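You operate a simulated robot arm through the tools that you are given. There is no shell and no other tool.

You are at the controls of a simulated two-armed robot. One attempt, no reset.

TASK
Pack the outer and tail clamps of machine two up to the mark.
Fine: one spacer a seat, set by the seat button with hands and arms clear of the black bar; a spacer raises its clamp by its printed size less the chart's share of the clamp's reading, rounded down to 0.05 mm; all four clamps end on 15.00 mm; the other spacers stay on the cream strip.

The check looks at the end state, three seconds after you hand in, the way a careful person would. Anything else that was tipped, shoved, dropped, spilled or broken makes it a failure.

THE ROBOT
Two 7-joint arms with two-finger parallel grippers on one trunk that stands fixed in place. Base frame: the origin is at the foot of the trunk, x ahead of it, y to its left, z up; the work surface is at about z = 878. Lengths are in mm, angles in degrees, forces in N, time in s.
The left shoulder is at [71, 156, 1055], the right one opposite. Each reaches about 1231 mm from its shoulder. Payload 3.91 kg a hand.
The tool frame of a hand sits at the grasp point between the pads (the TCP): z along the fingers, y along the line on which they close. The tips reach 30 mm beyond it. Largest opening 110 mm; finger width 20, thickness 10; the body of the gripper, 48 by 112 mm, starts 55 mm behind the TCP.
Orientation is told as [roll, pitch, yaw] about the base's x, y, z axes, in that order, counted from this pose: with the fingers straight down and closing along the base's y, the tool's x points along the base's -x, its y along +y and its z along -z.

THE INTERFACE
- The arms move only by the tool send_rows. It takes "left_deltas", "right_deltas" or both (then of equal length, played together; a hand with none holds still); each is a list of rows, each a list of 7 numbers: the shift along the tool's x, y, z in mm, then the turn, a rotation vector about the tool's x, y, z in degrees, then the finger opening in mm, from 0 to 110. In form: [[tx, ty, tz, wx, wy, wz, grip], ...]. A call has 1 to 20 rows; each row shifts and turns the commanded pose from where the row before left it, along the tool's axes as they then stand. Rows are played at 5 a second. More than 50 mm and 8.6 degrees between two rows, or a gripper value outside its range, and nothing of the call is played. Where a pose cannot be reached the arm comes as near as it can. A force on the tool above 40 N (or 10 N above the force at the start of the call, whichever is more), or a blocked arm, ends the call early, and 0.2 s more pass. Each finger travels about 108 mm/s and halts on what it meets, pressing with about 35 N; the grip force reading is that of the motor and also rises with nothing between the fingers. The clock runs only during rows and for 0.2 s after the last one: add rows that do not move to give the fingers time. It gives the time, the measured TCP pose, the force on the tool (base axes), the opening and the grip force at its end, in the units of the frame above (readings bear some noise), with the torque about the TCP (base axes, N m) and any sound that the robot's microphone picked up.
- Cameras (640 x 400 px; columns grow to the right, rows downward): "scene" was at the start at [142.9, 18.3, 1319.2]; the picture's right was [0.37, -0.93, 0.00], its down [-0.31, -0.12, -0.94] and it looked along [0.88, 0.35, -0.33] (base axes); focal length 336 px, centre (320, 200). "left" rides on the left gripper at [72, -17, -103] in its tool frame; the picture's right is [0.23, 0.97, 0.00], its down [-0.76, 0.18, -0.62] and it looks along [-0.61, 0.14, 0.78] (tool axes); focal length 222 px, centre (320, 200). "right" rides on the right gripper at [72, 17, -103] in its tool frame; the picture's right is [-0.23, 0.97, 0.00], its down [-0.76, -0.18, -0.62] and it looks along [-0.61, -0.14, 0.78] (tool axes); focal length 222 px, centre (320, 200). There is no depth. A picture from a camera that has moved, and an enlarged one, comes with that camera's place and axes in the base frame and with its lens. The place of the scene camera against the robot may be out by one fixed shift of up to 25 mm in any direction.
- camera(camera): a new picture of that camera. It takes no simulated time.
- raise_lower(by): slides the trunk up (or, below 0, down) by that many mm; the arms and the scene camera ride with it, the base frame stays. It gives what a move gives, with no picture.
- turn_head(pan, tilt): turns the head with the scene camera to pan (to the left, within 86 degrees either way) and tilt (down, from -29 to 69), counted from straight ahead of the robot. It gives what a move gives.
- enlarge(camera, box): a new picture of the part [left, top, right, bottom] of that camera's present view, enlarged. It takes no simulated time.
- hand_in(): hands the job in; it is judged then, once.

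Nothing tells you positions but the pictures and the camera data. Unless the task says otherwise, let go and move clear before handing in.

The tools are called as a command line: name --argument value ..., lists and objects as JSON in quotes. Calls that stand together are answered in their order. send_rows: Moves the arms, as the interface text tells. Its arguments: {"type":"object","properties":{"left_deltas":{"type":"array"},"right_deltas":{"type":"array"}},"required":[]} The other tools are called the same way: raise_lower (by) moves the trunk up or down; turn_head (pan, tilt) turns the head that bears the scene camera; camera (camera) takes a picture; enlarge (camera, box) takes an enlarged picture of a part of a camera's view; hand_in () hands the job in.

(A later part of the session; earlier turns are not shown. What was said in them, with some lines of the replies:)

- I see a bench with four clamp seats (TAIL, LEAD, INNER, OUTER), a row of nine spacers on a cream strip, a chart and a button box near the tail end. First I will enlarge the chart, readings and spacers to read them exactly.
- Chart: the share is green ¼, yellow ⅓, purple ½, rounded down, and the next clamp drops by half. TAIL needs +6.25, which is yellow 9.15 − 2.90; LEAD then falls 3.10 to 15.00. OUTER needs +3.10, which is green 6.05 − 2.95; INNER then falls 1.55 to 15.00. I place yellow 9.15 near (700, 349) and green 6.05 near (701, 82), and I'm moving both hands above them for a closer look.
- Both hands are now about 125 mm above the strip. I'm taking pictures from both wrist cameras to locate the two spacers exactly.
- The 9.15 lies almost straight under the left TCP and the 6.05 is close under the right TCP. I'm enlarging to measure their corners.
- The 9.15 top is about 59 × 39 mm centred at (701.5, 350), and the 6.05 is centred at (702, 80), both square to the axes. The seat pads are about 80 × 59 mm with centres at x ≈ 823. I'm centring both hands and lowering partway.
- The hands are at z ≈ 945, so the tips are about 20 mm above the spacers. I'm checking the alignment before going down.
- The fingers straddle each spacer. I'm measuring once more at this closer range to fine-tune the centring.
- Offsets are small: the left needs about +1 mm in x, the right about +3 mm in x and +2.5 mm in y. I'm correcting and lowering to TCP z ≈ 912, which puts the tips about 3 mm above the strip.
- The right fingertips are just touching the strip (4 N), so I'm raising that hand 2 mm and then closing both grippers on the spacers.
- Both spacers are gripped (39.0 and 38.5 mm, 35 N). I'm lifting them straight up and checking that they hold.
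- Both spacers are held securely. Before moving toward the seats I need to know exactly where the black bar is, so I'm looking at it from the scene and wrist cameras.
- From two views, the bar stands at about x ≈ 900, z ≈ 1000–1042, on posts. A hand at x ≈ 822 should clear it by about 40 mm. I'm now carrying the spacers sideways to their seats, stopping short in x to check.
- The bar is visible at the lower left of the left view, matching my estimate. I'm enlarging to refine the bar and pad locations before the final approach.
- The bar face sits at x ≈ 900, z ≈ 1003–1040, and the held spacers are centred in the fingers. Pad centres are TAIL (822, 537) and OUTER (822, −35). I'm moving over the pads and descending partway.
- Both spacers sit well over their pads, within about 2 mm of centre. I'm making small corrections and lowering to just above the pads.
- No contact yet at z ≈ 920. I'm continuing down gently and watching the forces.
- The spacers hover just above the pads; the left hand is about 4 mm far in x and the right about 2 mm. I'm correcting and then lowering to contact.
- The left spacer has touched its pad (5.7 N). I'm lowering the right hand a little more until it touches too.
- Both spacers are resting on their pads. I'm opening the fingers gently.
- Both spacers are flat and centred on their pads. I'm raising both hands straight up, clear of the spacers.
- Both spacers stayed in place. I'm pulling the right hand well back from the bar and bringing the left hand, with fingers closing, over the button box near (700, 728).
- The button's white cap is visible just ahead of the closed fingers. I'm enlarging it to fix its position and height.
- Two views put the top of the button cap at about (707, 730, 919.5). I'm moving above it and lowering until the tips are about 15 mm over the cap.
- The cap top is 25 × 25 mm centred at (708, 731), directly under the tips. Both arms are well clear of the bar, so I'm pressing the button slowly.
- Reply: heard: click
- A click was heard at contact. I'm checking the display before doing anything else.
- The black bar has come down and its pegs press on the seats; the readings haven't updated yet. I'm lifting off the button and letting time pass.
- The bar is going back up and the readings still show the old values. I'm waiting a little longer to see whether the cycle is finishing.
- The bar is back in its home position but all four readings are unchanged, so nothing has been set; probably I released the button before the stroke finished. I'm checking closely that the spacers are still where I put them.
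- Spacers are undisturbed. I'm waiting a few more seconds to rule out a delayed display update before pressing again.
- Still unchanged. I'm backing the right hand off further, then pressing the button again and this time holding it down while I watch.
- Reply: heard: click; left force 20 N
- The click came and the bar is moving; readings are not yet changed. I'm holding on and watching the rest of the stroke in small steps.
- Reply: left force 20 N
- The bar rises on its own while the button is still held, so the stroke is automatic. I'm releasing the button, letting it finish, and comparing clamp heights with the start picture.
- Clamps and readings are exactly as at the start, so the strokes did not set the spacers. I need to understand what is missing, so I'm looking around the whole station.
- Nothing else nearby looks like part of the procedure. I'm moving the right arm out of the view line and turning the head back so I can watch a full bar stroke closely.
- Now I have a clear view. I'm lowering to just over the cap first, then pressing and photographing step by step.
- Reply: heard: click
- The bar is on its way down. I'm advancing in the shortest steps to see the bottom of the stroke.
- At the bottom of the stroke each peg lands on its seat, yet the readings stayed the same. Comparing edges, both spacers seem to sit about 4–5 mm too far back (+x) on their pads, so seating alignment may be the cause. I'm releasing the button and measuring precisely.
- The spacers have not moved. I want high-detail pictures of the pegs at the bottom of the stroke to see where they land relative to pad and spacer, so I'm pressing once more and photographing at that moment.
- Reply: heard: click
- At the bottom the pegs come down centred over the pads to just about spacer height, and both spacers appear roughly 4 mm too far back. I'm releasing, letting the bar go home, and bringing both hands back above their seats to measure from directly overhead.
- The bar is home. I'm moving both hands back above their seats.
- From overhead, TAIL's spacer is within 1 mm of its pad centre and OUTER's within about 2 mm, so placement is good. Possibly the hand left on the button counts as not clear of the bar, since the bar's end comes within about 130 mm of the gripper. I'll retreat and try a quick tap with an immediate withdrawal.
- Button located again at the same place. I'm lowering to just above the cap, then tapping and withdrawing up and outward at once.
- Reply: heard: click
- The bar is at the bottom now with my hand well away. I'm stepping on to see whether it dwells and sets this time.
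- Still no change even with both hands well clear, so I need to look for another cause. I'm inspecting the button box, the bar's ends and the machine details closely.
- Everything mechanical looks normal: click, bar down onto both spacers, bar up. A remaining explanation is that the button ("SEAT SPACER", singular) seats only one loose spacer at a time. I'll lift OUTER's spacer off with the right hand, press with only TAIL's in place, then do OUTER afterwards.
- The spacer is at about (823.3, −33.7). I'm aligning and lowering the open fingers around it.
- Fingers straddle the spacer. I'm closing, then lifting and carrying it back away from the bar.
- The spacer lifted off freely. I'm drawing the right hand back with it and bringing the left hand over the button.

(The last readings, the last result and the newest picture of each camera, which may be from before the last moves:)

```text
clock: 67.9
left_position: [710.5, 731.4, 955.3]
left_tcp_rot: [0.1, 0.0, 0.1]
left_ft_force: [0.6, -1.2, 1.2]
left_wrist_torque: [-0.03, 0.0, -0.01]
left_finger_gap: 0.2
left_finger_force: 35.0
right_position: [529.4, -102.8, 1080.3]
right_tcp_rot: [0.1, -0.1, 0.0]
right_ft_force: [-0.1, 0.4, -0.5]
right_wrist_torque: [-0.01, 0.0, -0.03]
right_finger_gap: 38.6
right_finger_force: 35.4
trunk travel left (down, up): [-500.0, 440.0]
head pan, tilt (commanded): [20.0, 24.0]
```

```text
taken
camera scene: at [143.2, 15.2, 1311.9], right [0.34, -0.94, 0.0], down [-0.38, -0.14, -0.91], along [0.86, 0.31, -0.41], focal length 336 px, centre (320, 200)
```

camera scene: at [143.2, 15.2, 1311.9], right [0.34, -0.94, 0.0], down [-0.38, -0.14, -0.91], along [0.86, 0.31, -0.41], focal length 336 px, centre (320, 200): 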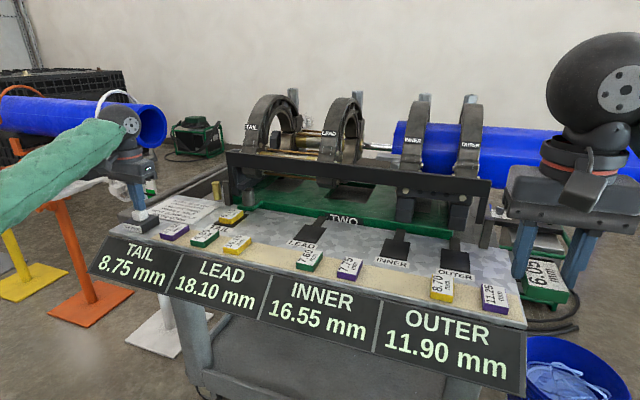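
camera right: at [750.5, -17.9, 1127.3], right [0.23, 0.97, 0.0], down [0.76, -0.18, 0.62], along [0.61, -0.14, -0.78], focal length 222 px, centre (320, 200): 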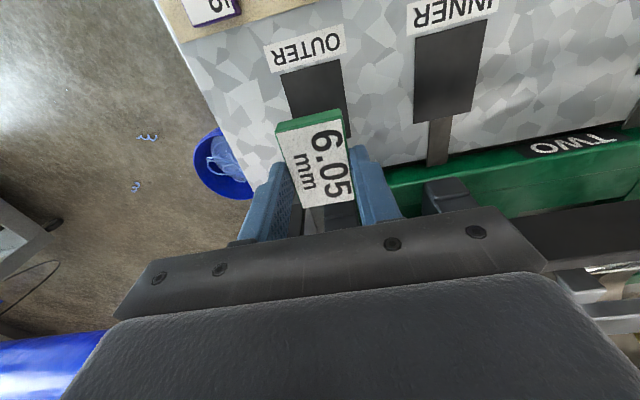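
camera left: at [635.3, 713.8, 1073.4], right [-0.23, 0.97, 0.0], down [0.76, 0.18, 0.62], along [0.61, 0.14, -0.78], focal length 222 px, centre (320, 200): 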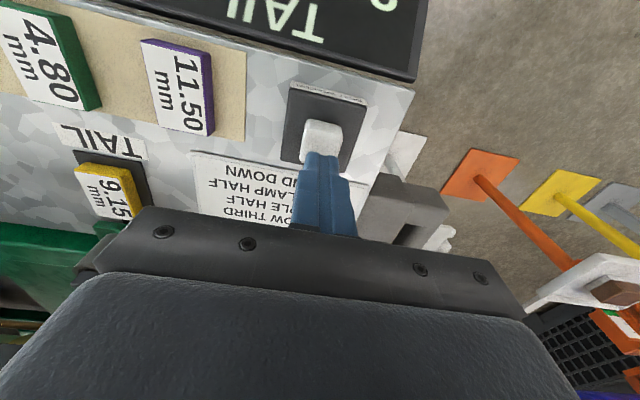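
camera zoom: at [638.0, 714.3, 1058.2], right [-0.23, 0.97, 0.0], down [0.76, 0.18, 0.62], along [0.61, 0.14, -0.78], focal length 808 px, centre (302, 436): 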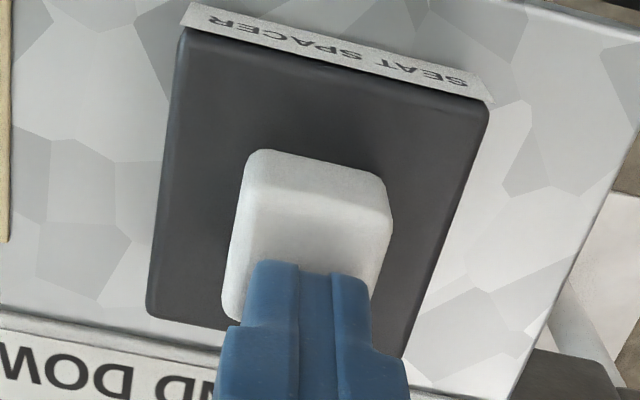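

Only TAIL's spacer is in a seat now, and both hands are clear of the bar. I'm pressing and watching.

send_rows --left_deltas '[[0, 0, 4, 0, 0, 0, 0], [0, 0, 3, 0, 0, 0, 0]]'

send_rows --left_deltas '[[0, 0, 0, 0, 0, 0, 0]]'

enlarge --camera "scene" --box '[80, 90, 530, 390]'

enlarge --camera "scene" --box '[200, 180, 280, 240]'

enlarge --camera "scene" --box '[270, 195, 350, 255]'

enlarge --camera "scene" --box '[420, 220, 500, 280]'

```text
clock: 68.5
left_position: [709.9, 729.1, 950.2]
left_tcp_rot: [0.0, -0.1, 0.0]
left_ft_force: [4.0, 3.2, 14.5]
left_wrist_torque: [0.06, -0.13, 0.05]
left_finger_gap: 0.0
left_finger_force: 35.1
right_position: [530.6, -102.8, 1081.1]
right_tcp_rot: [0.0, 0.0, -0.1]
right_ft_force: [0.0, 0.2, -0.6]
right_wrist_torque: [0.03, 0.01, 0.0]
right_finger_gap: 39.1
right_finger_force: 35.3
trunk travel left (down, up): [-500.0, 440.0]
head pan, tilt (commanded): [20.0, 24.0]
heard: click
```

```text
clock: 68.9
left_position: [709.2, 729.8, 949.5]
left_tcp_rot: [0.0, 0.0, 0.0]
left_ft_force: [4.1, 4.5, 16.3]
left_wrist_torque: [0.14, -0.13, 0.03]
left_finger_gap: 0.2
left_finger_force: 34.7
right_position: [530.8, -103.2, 1081.6]
right_tcp_rot: [0.1, 0.0, 0.0]
right_ft_force: [0.5, 0.0, -0.2]
right_wrist_torque: [-0.01, 0.0, 0.01]
right_finger_gap: 38.6
right_finger_force: 34.9
trunk travel left (down, up): [-500.0, 440.0]
head pan, tilt (commanded): [20.0, 24.0]
```

```text
1.33 times, centred on (305, 240) of scene
camera zoom: at [142.3, 14.7, 1312.1], right [0.34, -0.94, 0.0], down [-0.38, -0.14, -0.91], along [0.86, 0.31, -0.41], focal length 447 px, centre (340, 147)
```

zoom: 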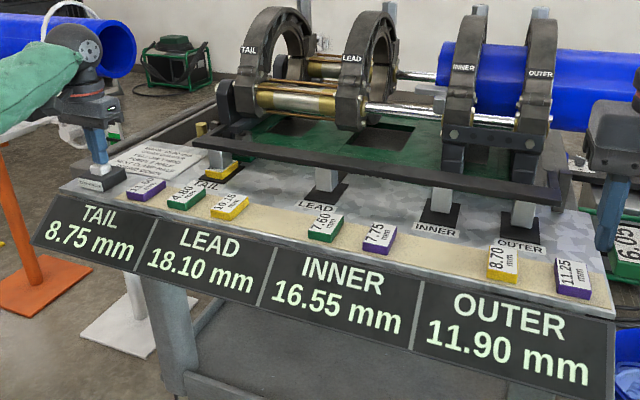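

```text
6.67 times, centred on (240, 210) of scene
camera zoom: at [142.3, 14.7, 1312.1], right [0.34, -0.94, 0.0], down [-0.38, -0.14, -0.91], along [0.86, 0.31, -0.41], focal length 2237 px, centre (853, 133)
```

zoom: 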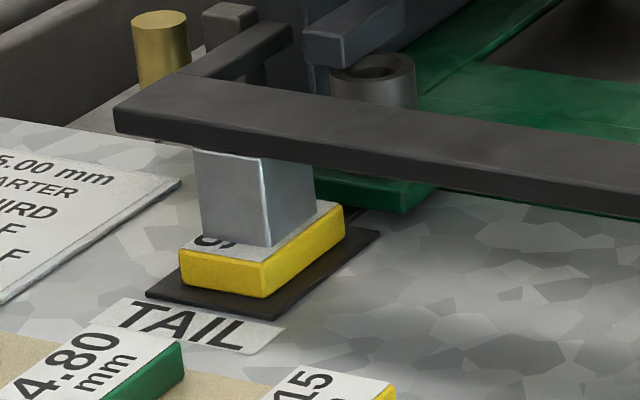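

```text
6.67 times, centred on (310, 225) of scene
camera zoom: at [142.3, 14.7, 1312.1], right [0.34, -0.94, 0.0], down [-0.38, -0.14, -0.91], along [0.86, 0.31, -0.41], focal length 2237 px, centre (387, 33)
```

zoom: 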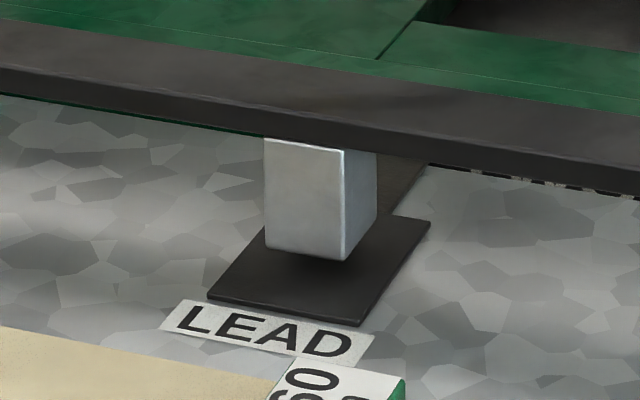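

```text
6.67 times, centred on (460, 250) of scene
camera zoom: at [142.3, 14.7, 1312.1], right [0.34, -0.94, 0.0], down [-0.38, -0.14, -0.91], along [0.86, 0.31, -0.41], focal length 2237 px, centre (-613, -133)
```

zoom: 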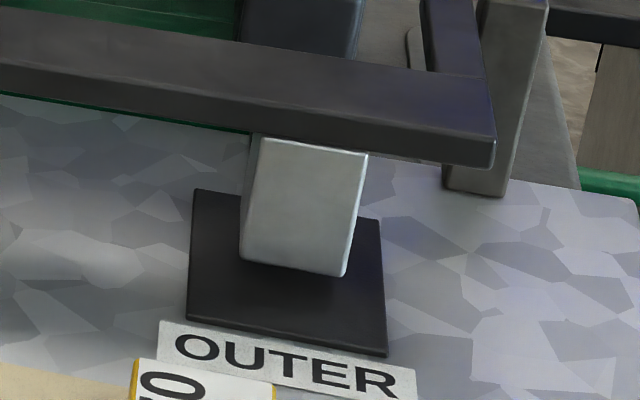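

The bar is at the same bottom position regardless of spacers. I'm lifting off and checking the readings once the bar is home.

send_rows --left_deltas '[[0, 0, -5, 0, 0, 0, 0], [0, 0, -20, 0, 0, 0, 0], [0, 0, 0, 0, 0, 0, 0], [0, 0, 0, 0, 0, 0, 0], [0, 0, 0, 0, 0, 0, 0], [0, 0, 0, 0, 0, 0, 0], [0, 0, 0, 0, 0, 0, 0], [0, 0, 0, 0, 0, 0, 0], [0, 0, 0, 0, 0, 0, 0], [0, 0, 0, 0, 0, 0, 0]]'

enlarge --camera "scene" --box '[80, 90, 530, 390]'

enlarge --camera "scene" --box '[200, 190, 270, 240]'

```text
clock: 71.1
left_position: [710.4, 731.7, 974.0]
left_tcp_rot: [-0.1, 0.0, 0.0]
left_ft_force: [-0.1, 0.5, -0.4]
left_wrist_torque: [0.02, -0.01, 0.02]
left_finger_gap: 0.0
left_finger_force: 34.8
right_position: [531.6, -101.7, 1079.6]
right_tcp_rot: [0.1, 0.0, -0.1]
right_ft_force: [-0.3, 0.3, 0.3]
right_wrist_torque: [0.01, 0.0, -0.01]
right_finger_gap: 39.1
right_finger_force: 35.0
trunk travel left (down, up): [-500.0, 440.0]
head pan, tilt (commanded): [20.0, 24.0]
```

```text
1.33 times, centred on (305, 240) of scene
camera zoom: at [143.1, 15.4, 1311.9], right [0.34, -0.94, 0.0], down [-0.38, -0.14, -0.91], along [0.86, 0.31, -0.41], focal length 447 px, centre (340, 147)
```

zoom: 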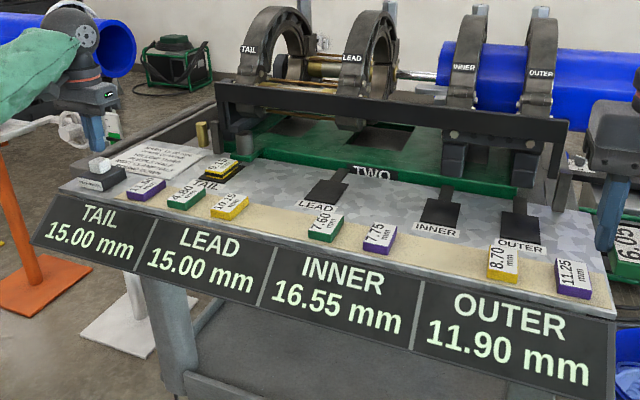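

```text
8.00 times, centred on (235, 215) of scene
camera zoom: at [143.1, 15.4, 1311.9], right [0.34, -0.94, 0.0], down [-0.38, -0.14, -0.91], along [0.86, 0.31, -0.41], focal length 2685 px, centre (1000, 80)
```

zoom: 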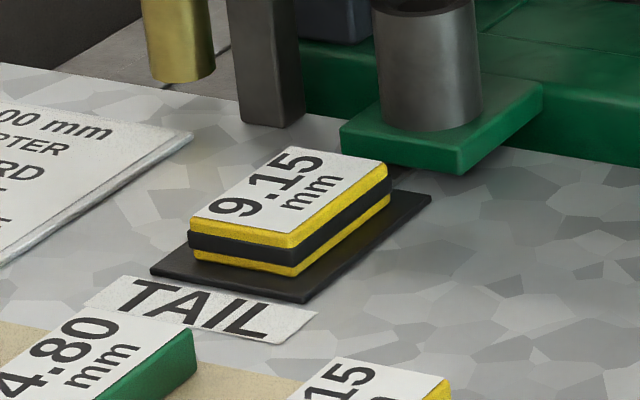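

That worked: TAIL and LEAD both read 15.00, and the TAIL spacer now has a black band showing it is set. The button sets one loose spacer per press, so I'm now carrying the 6.05 back to the OUTER seat.

send_rows --right_deltas '[[-41, 9.4, 8.4, 0, 0, 0, 20], [-41, 9.4, 8.4, 0, 0, 0, 20], [-41, 9.4, 8.4, 0, 0, 0, 20], [-41, 9.4, 8.4, 0, 0, 0, 20], [-41, 9.4, 8.4, 0, 0, 0, 20], [-41, 9.4, 8.4, 0, 0, 0, 20], [-41, 9.4, 8.4, 0, 0, 0, 20], [0, 0, 0, 0, 0, 0, 20], [0, 0, 0, 0, 0, 0, 20]]'

camera --camera "right"

```text
clock: 73.1
left_position: [712.0, 731.7, 972.9]
left_tcp_rot: [0.0, 0.0, 0.1]
left_ft_force: [-0.1, -0.2, -0.4]
left_wrist_torque: [0.02, -0.01, 0.02]
left_finger_gap: 0.1
left_finger_force: 35.1
right_position: [817.6, -37.4, 1018.2]
right_tcp_rot: [0.1, 0.2, 0.0]
right_ft_force: [1.0, 0.2, -0.9]
right_wrist_torque: [0.01, 0.01, -0.01]
right_finger_gap: 38.8
right_finger_force: 34.7
trunk travel left (down, up): [-500.0, 440.0]
head pan, tilt (commanded): [20.0, 24.0]
```

```text
taken
camera right: at [744.4, -21.2, 1122.7], right [0.23, 0.97, 0.0], down [0.76, -0.18, 0.62], along [0.61, -0.14, -0.78], focal length 222 px, centre (320, 200)
```

right: 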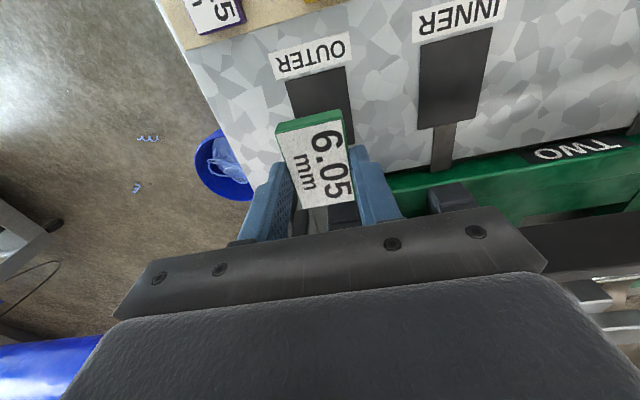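

The hand is about 3.5 mm short in x and 2.5 mm off in y; I'm correcting that and lowering partway for a check.

send_rows --right_deltas '[[-3.5, 2.5, 0, 0, 0, 0, 20], [0, 0, 25, 0, 0, 0, 20], [0, 0, 25, 0, 0, 0, 20], [0, 0, 25, 0, 0, 0, 20], [0, 0, 15, 0, 0, 0, 20], [0, 0, 0, 0, 0, 0, 20]]'

enlarge --camera "right" --box '[220, 60, 380, 220]'

```text
clock: 74.5
left_position: [710.6, 731.7, 974.0]
left_tcp_rot: [0.1, 0.0, 0.0]
left_ft_force: [1.1, -0.5, 0.2]
left_wrist_torque: [0.0, -0.04, 0.02]
left_finger_gap: 0.0
left_finger_force: 34.5
right_position: [819.0, -34.3, 928.2]
right_tcp_rot: [0.0, -0.1, -0.1]
right_ft_force: [0.3, -0.2, -0.4]
right_wrist_torque: [0.0, -0.02, 0.04]
right_finger_gap: 38.9
right_finger_force: 35.3
trunk travel left (down, up): [-500.0, 440.0]
head pan, tilt (commanded): [20.0, 24.0]
```

```text
2.50 times, centred on (300, 140) of right
camera zoom: at [746.9, -18.8, 1032.6], right [0.23, 0.97, 0.0], down [0.76, -0.18, 0.62], along [0.61, -0.14, -0.78], focal length 555 px, centre (370, 350)
```

zoom: 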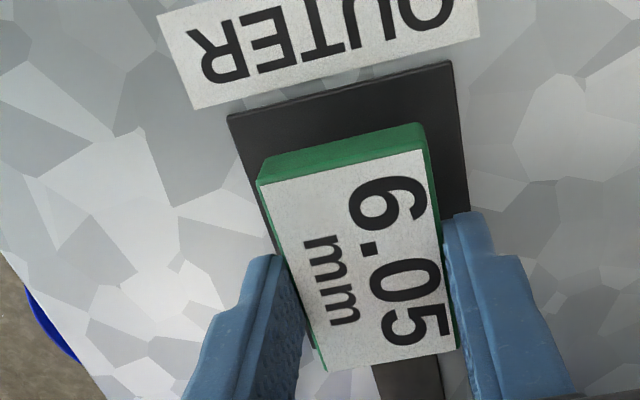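

The held spacer is centred at (818.5, −35.5) and the pad at (820.8, −34.9). I'm shifting 2 mm and lowering to near contact.

send_rows --right_deltas '[[-2, 0.5, 0, 0, 0, 0, 20], [0, 0, 6, 0, 0, 0, 20], [0, 0, 4, 0, 0, 0, 20], [0, 0, 2, 0, 0, 0, 20], [0, 0, 0, 0, 0, 0, 20]]'

```text
clock: 75.7
left_position: [712.4, 730.7, 973.2]
left_tcp_rot: [0.0, 0.0, 0.0]
left_ft_force: [-1.1, -0.2, -0.8]
left_wrist_torque: [0.02, 0.02, 0.02]
left_finger_gap: 0.1
left_finger_force: 34.8
right_position: [822.8, -33.6, 915.1]
right_tcp_rot: [0.0, 0.1, 0.0]
right_ft_force: [-1.1, 0.0, -0.2]
right_wrist_torque: [0.0, 0.0, -0.01]
right_finger_gap: 38.9
right_finger_force: 35.3
trunk travel left (down, up): [-500.0, 440.0]
head pan, tilt (commanded): [20.0, 24.0]
```

send_rows --right_deltas '[[0, 0, 0.8, 0, 0, 0, 20], [0, 0, 0.6, 0, 0, 0, 20], [0, 0, 0, 0, 0, 0, 20]]'

```text
clock: 76.5
left_position: [711.0, 732.3, 972.8]
left_tcp_rot: [0.0, 0.0, 0.0]
left_ft_force: [-0.1, -0.1, 0.2]
left_wrist_torque: [0.01, 0.02, -0.01]
left_finger_gap: 0.1
left_finger_force: 35.2
right_position: [824.0, -34.8, 914.0]
right_tcp_rot: [0.0, 0.0, 0.0]
right_ft_force: [1.2, 0.2, 0.4]
right_wrist_torque: [-0.01, -0.01, -0.01]
right_finger_gap: 38.9
right_finger_force: 34.9
trunk travel left (down, up): [-500.0, 440.0]
head pan, tilt (commanded): [20.0, 24.0]
```

No contact yet at z ≈ 914; I'm continuing in small steps.

send_rows --right_deltas '[[0, 0, 0.6, 0, 0, 0, 20], [0, 0, 0.6, 0, 0, 0, 20], [0, 0, 0, 0, 0, 0, 20]]'

enlarge --camera "right" --box '[220, 60, 380, 220]'

```text
clock: 77.3
left_position: [711.4, 731.2, 974.3]
left_tcp_rot: [0.0, -0.1, 0.0]
left_ft_force: [0.3, -0.1, -0.3]
left_wrist_torque: [-0.01, 0.04, 0.01]
left_finger_gap: 0.0
left_finger_force: 34.9
right_position: [822.4, -33.8, 913.9]
right_tcp_rot: [0.0, -0.2, 0.0]
right_ft_force: [5.7, -1.8, 10.9]
right_wrist_torque: [-0.06, -0.04, 0.04]
right_finger_gap: 38.8
right_finger_force: 35.3
trunk travel left (down, up): [-500.0, 440.0]
head pan, tilt (commanded): [20.0, 24.0]
```

```text
2.50 times, centred on (300, 140) of right
camera zoom: at [750.2, -17.6, 1018.7], right [0.23, 0.97, 0.0], down [0.76, -0.18, 0.62], along [0.61, -0.14, -0.78], focal length 555 px, centre (370, 350)
```

zoom: 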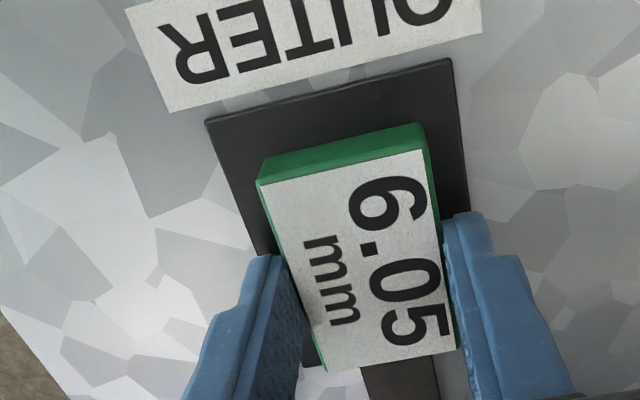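

Contact (11 N) with the spacer well centred. I'm opening the fingers gently and lifting straight up.

send_rows --right_deltas '[[0, 0, -0.3, 0, 0, 0, 39.5], [0, 0, 0, 0, 0, 0, 43], [0, 0, 0, 0, 0, 0, 50], [0, 0, 0, 0, 0, 0, 60], [0, 0, 0, 0, 0, 0, 66], [0, 0, 0, 0, 0, 0, 66], [0, 0, -8, 0, 0, 0, 66], [0, 0, -20, 0, 0, 0, 66], [0, 0, -30, 0, 0, 0, 66], [0, 0, -30, 0, 0, 0, 66], [0, 0, -20, 0, 0, 0, 66], [0, 0, 0, 0, 0, 0, 66]]'

enlarge --camera "right" --box '[240, 30, 380, 160]'

```text
clock: 79.9
left_position: [711.1, 731.6, 973.1]
left_tcp_rot: [0.0, 0.0, 0.0]
left_ft_force: [0.4, 0.0, -0.3]
left_wrist_torque: [-0.01, 0.0, 0.02]
left_finger_gap: 0.0
left_finger_force: 35.0
right_position: [825.4, -33.8, 1020.7]
right_tcp_rot: [0.0, 0.1, 0.0]
right_ft_force: [-0.9, 0.7, 0.2]
right_wrist_torque: [-0.02, -0.03, -0.02]
right_finger_gap: 65.7
right_finger_force: 0.0
trunk travel left (down, up): [-500.0, 440.0]
head pan, tilt (commanded): [20.0, 24.0]
```

```text
3.08 times, centred on (310, 95) of right
camera zoom: at [751.5, -17.3, 1125.1], right [0.23, 0.97, 0.0], down [0.76, -0.18, 0.62], along [0.61, -0.14, -0.78], focal length 684 px, centre (351, 523)
```

zoom: 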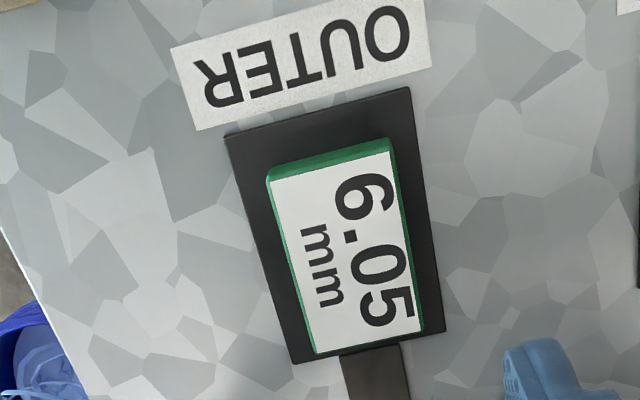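

The 6.05 lies flat within the OUTER pad. I'm pulling the right hand far back from the bar and readying the left hand over the button.

send_rows --right_deltas '[[0, 0, -15, 0, 0, 0, 66], [40, -25, -8, 0, 0, 0, 66], [40, -25, -8, 0, 0, 0, 66], [40, -25, -8, 0, 0, 0, 66], [40, -25, -8, 0, 0, 0, 66], [40, -25, -8, 0, 0, 0, 66], [40, -25, -8, 0, 0, 0, 66], [40, -25, -8, 0, 0, 0, 66], [30, -25, 0, 0, 0, 0, 66], [0, 0, 0, 0, 0, 0, 66]]' --left_deltas '[[3, 0, 0, 0, 0, 0, 0], [0, 0, 0, 0, 0, 0, 0], [0, 0, 0, 0, 0, 0, 0], [0, 0, 0, 0, 0, 0, 0], [0, 0, 0, 0, 0, 0, 0], [0, 0, 0, 0, 0, 0, 0], [0, 0, 0, 0, 0, 0, 0], [0, 0, 8, 0, 0, 0, 0], [0, 0, 8, 0, 0, 0, 0], [0, 0, 0, 0, 0, 0, 0]]'

camera --camera "scene"

enlarge --camera "scene" --box '[420, 230, 500, 290]'

enlarge --camera "left" --box '[270, 80, 380, 190]'

```text
clock: 82.1
left_position: [707.3, 730.5, 956.0]
left_tcp_rot: [0.0, 0.2, 0.0]
left_ft_force: [0.3, 1.0, 0.6]
left_wrist_torque: [0.02, -0.01, 0.02]
left_finger_gap: 0.0
left_finger_force: 34.9
right_position: [512.5, -231.2, 1093.5]
right_tcp_rot: [0.0, 0.0, -0.1]
right_ft_force: [0.3, -0.3, 0.5]
right_wrist_torque: [0.0, 0.01, -0.03]
right_finger_gap: 66.1
right_finger_force: 0.1
trunk travel left (down, up): [-500.0, 440.0]
head pan, tilt (commanded): [20.0, 24.0]
```

```text
taken
camera scene: at [143.5, 15.9, 1311.8], right [0.34, -0.94, 0.0], down [-0.38, -0.14, -0.91], along [0.86, 0.31, -0.41], focal length 336 px, centre (320, 200)
```

scene: 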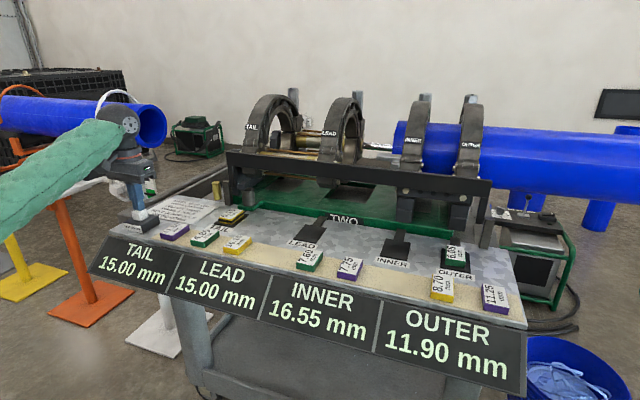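

```text
6.67 times, centred on (460, 260) of scene
camera zoom: at [143.5, 15.9, 1311.8], right [0.34, -0.94, 0.0], down [-0.38, -0.14, -0.91], along [0.86, 0.31, -0.41], focal length 2237 px, centre (-613, -200)
```

zoom: 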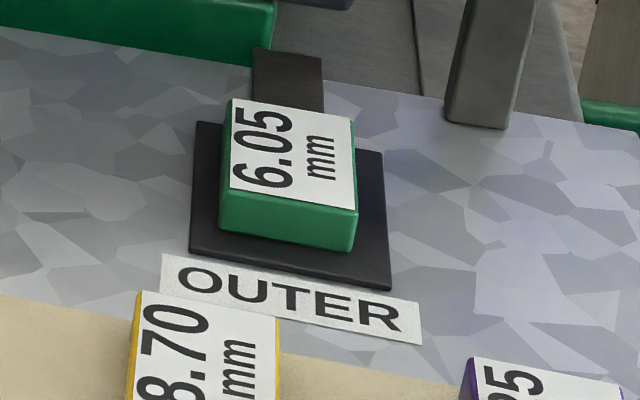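

```text
3.64 times, centred on (325, 135) of left
camera zoom: at [635.4, 714.8, 1059.2], right [-0.23, 0.97, 0.0], down [0.76, 0.18, 0.62], along [0.61, 0.14, -0.78], focal length 808 px, centre (302, 436)
```

zoom: 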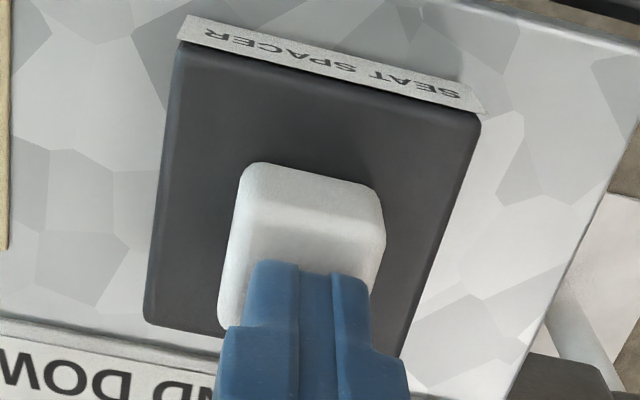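

Only OUTER's spacer is loose in a seat, both hands are clear of the bar, and the closed fingers are over the cap. I'm pressing once.

send_rows --left_deltas '[[0, 0, 4, 0, 0, 0, 0], [0, 0, 4, 0, 0, 0, 0], [0, 0, 0, 0, 0, 0, 0], [0, 0, -6, 0, 0, 0, 0], [0, 0, -25, 0, 0, 0, 0], [0, 0, -25, 0, 0, 0, 0], [0, 0, 0, 0, 0, 0, 0], [0, 0, 0, 0, 0, 0, 0], [0, 0, 0, 0, 0, 0, 0], [0, 0, 0, 0, 0, 0, 0], [0, 0, 0, 0, 0, 0, 0], [0, 0, 0, 0, 0, 0, 0], [0, 0, 0, 0, 0, 0, 0], [0, 0, 0, 0, 0, 0, 0]]'

enlarge --camera "scene" --box '[80, 90, 530, 390]'

enlarge --camera "scene" --box '[200, 180, 520, 310]'

```text
clock: 85.1
left_position: [707.2, 728.4, 1004.9]
left_tcp_rot: [0.0, 0.0, 0.0]
left_ft_force: [0.8, 0.3, 0.3]
left_wrist_torque: [0.02, -0.02, -0.02]
left_finger_gap: 0.1
left_finger_force: 34.8
right_position: [512.6, -231.7, 1093.1]
right_tcp_rot: [-0.1, 0.0, -0.1]
right_ft_force: [-0.7, -0.2, -0.3]
right_wrist_torque: [0.01, -0.01, -0.02]
right_finger_gap: 66.0
right_finger_force: 0.1
trunk travel left (down, up): [-500.0, 440.0]
head pan, tilt (commanded): [20.0, 24.0]
heard: click
```

```text
1.33 times, centred on (305, 240) of scene
camera zoom: at [143.0, 15.3, 1311.9], right [0.34, -0.94, 0.0], down [-0.38, -0.14, -0.91], along [0.86, 0.31, -0.41], focal length 447 px, centre (340, 147)
```

zoom: 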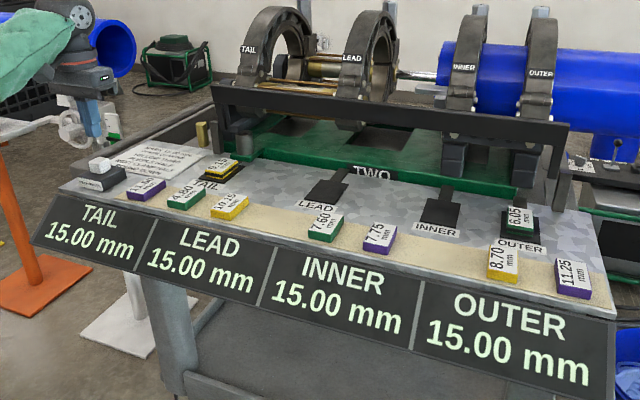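

```text
2.00 times, centred on (360, 245) of scene
camera zoom: at [143.0, 15.3, 1311.9], right [0.34, -0.94, 0.0], down [-0.38, -0.14, -0.91], along [0.86, 0.31, -0.41], focal length 671 px, centre (240, 110)
```

zoom: 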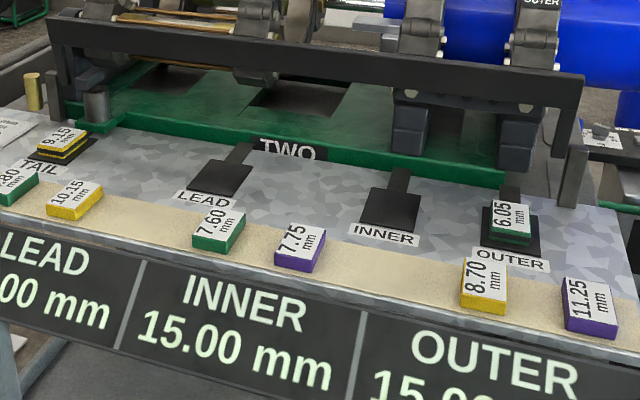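

All four clamps now read 15.00 mm and both spacers are banded as set; the other seven remain on the cream strip. I'm withdrawing the left hand well clear and taking a last look.

send_rows --left_deltas '[[0, 0, -40, 0, 0, 0, 0], [0, 0, -40, 0, 0, 0, 0], [30, 10, -20, 0, 0, 0, 20], [30, 10, 0, 0, 0, 0, 40], [30, 10, 0, 0, 0, 0, 60], [0, 0, 0, 0, 0, 0, 60], [0, 0, 0, 0, 0, 0, 60], [0, 0, 0, 0, 0, 0, 60]]'

camera --camera "scene"

enlarge --camera "scene" --box '[80, 180, 530, 390]'

```text
clock: 86.9
left_position: [617.3, 760.4, 1102.0]
left_tcp_rot: [0.0, 0.1, 0.1]
left_ft_force: [0.3, 0.5, -0.1]
left_wrist_torque: [0.02, 0.0, 0.02]
left_finger_gap: 60.1
left_finger_force: 0.1
right_position: [512.9, -232.2, 1092.3]
right_tcp_rot: [0.0, 0.0, -0.1]
right_ft_force: [-0.4, -0.5, 0.4]
right_wrist_torque: [-0.01, 0.01, 0.02]
right_finger_gap: 66.3
right_finger_force: 0.1
trunk travel left (down, up): [-500.0, 440.0]
head pan, tilt (commanded): [20.0, 24.0]
```

```text
taken
camera scene: at [143.3, 15.2, 1311.8], right [0.34, -0.94, 0.0], down [-0.38, -0.14, -0.91], along [0.86, 0.31, -0.41], focal length 336 px, centre (320, 200)
```

scene: 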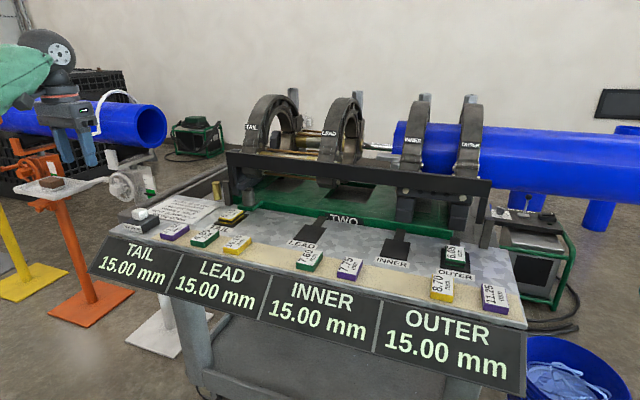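

```text
1.42 times, centred on (305, 285) of scene
camera zoom: at [143.3, 15.2, 1311.8], right [0.34, -0.94, 0.0], down [-0.38, -0.14, -0.91], along [0.86, 0.31, -0.41], focal length 477 px, centre (341, 79)
```

zoom: 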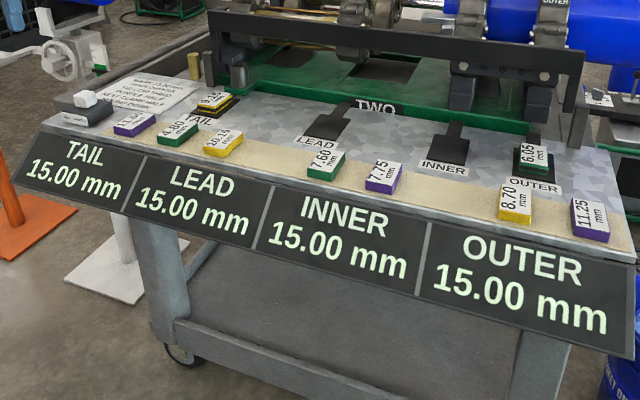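

TAIL, LEAD, INNER and OUTER all read 15.00 mm. The 9.15 and 6.05 spacers are set in their seats, the other seven are on the cream strip, the bar is home and both hands are clear. I'm handing the job in.

hand_in

```text
The job is handed in.
```

The outer and tail clamps of machine two are packed up to the mark. All four clamps (TAIL, LEAD, INNER and OUTER) read 15.00 mm in the last picture before I handed in.

| Seat | Spacer | Raise | Effect on next clamp |
|---|---|---|---|
| TAIL | yellow 9.15 | 8.75 to 15.00 (+6.25) | LEAD 18.10 to 15.00 |
| OUTER | green 6.05 | 11.90 to 15.00 (+3.10) | INNER 16.55 to 15.00 |

- **Extra button presses:** I first placed both spacers and pressed the button five times. The bar stroked each time but nothing was set. Setting worked once only one unset spacer was in a seat, so I lifted the 6.05 off, set the 9.15, then put the 6.05 back and set it.
- **End state:** The other seven spacers are on the cream strip and the bar is back in its home position. Both hands are open, empty and clear of the bar. I saw nothing else moved or knocked over.
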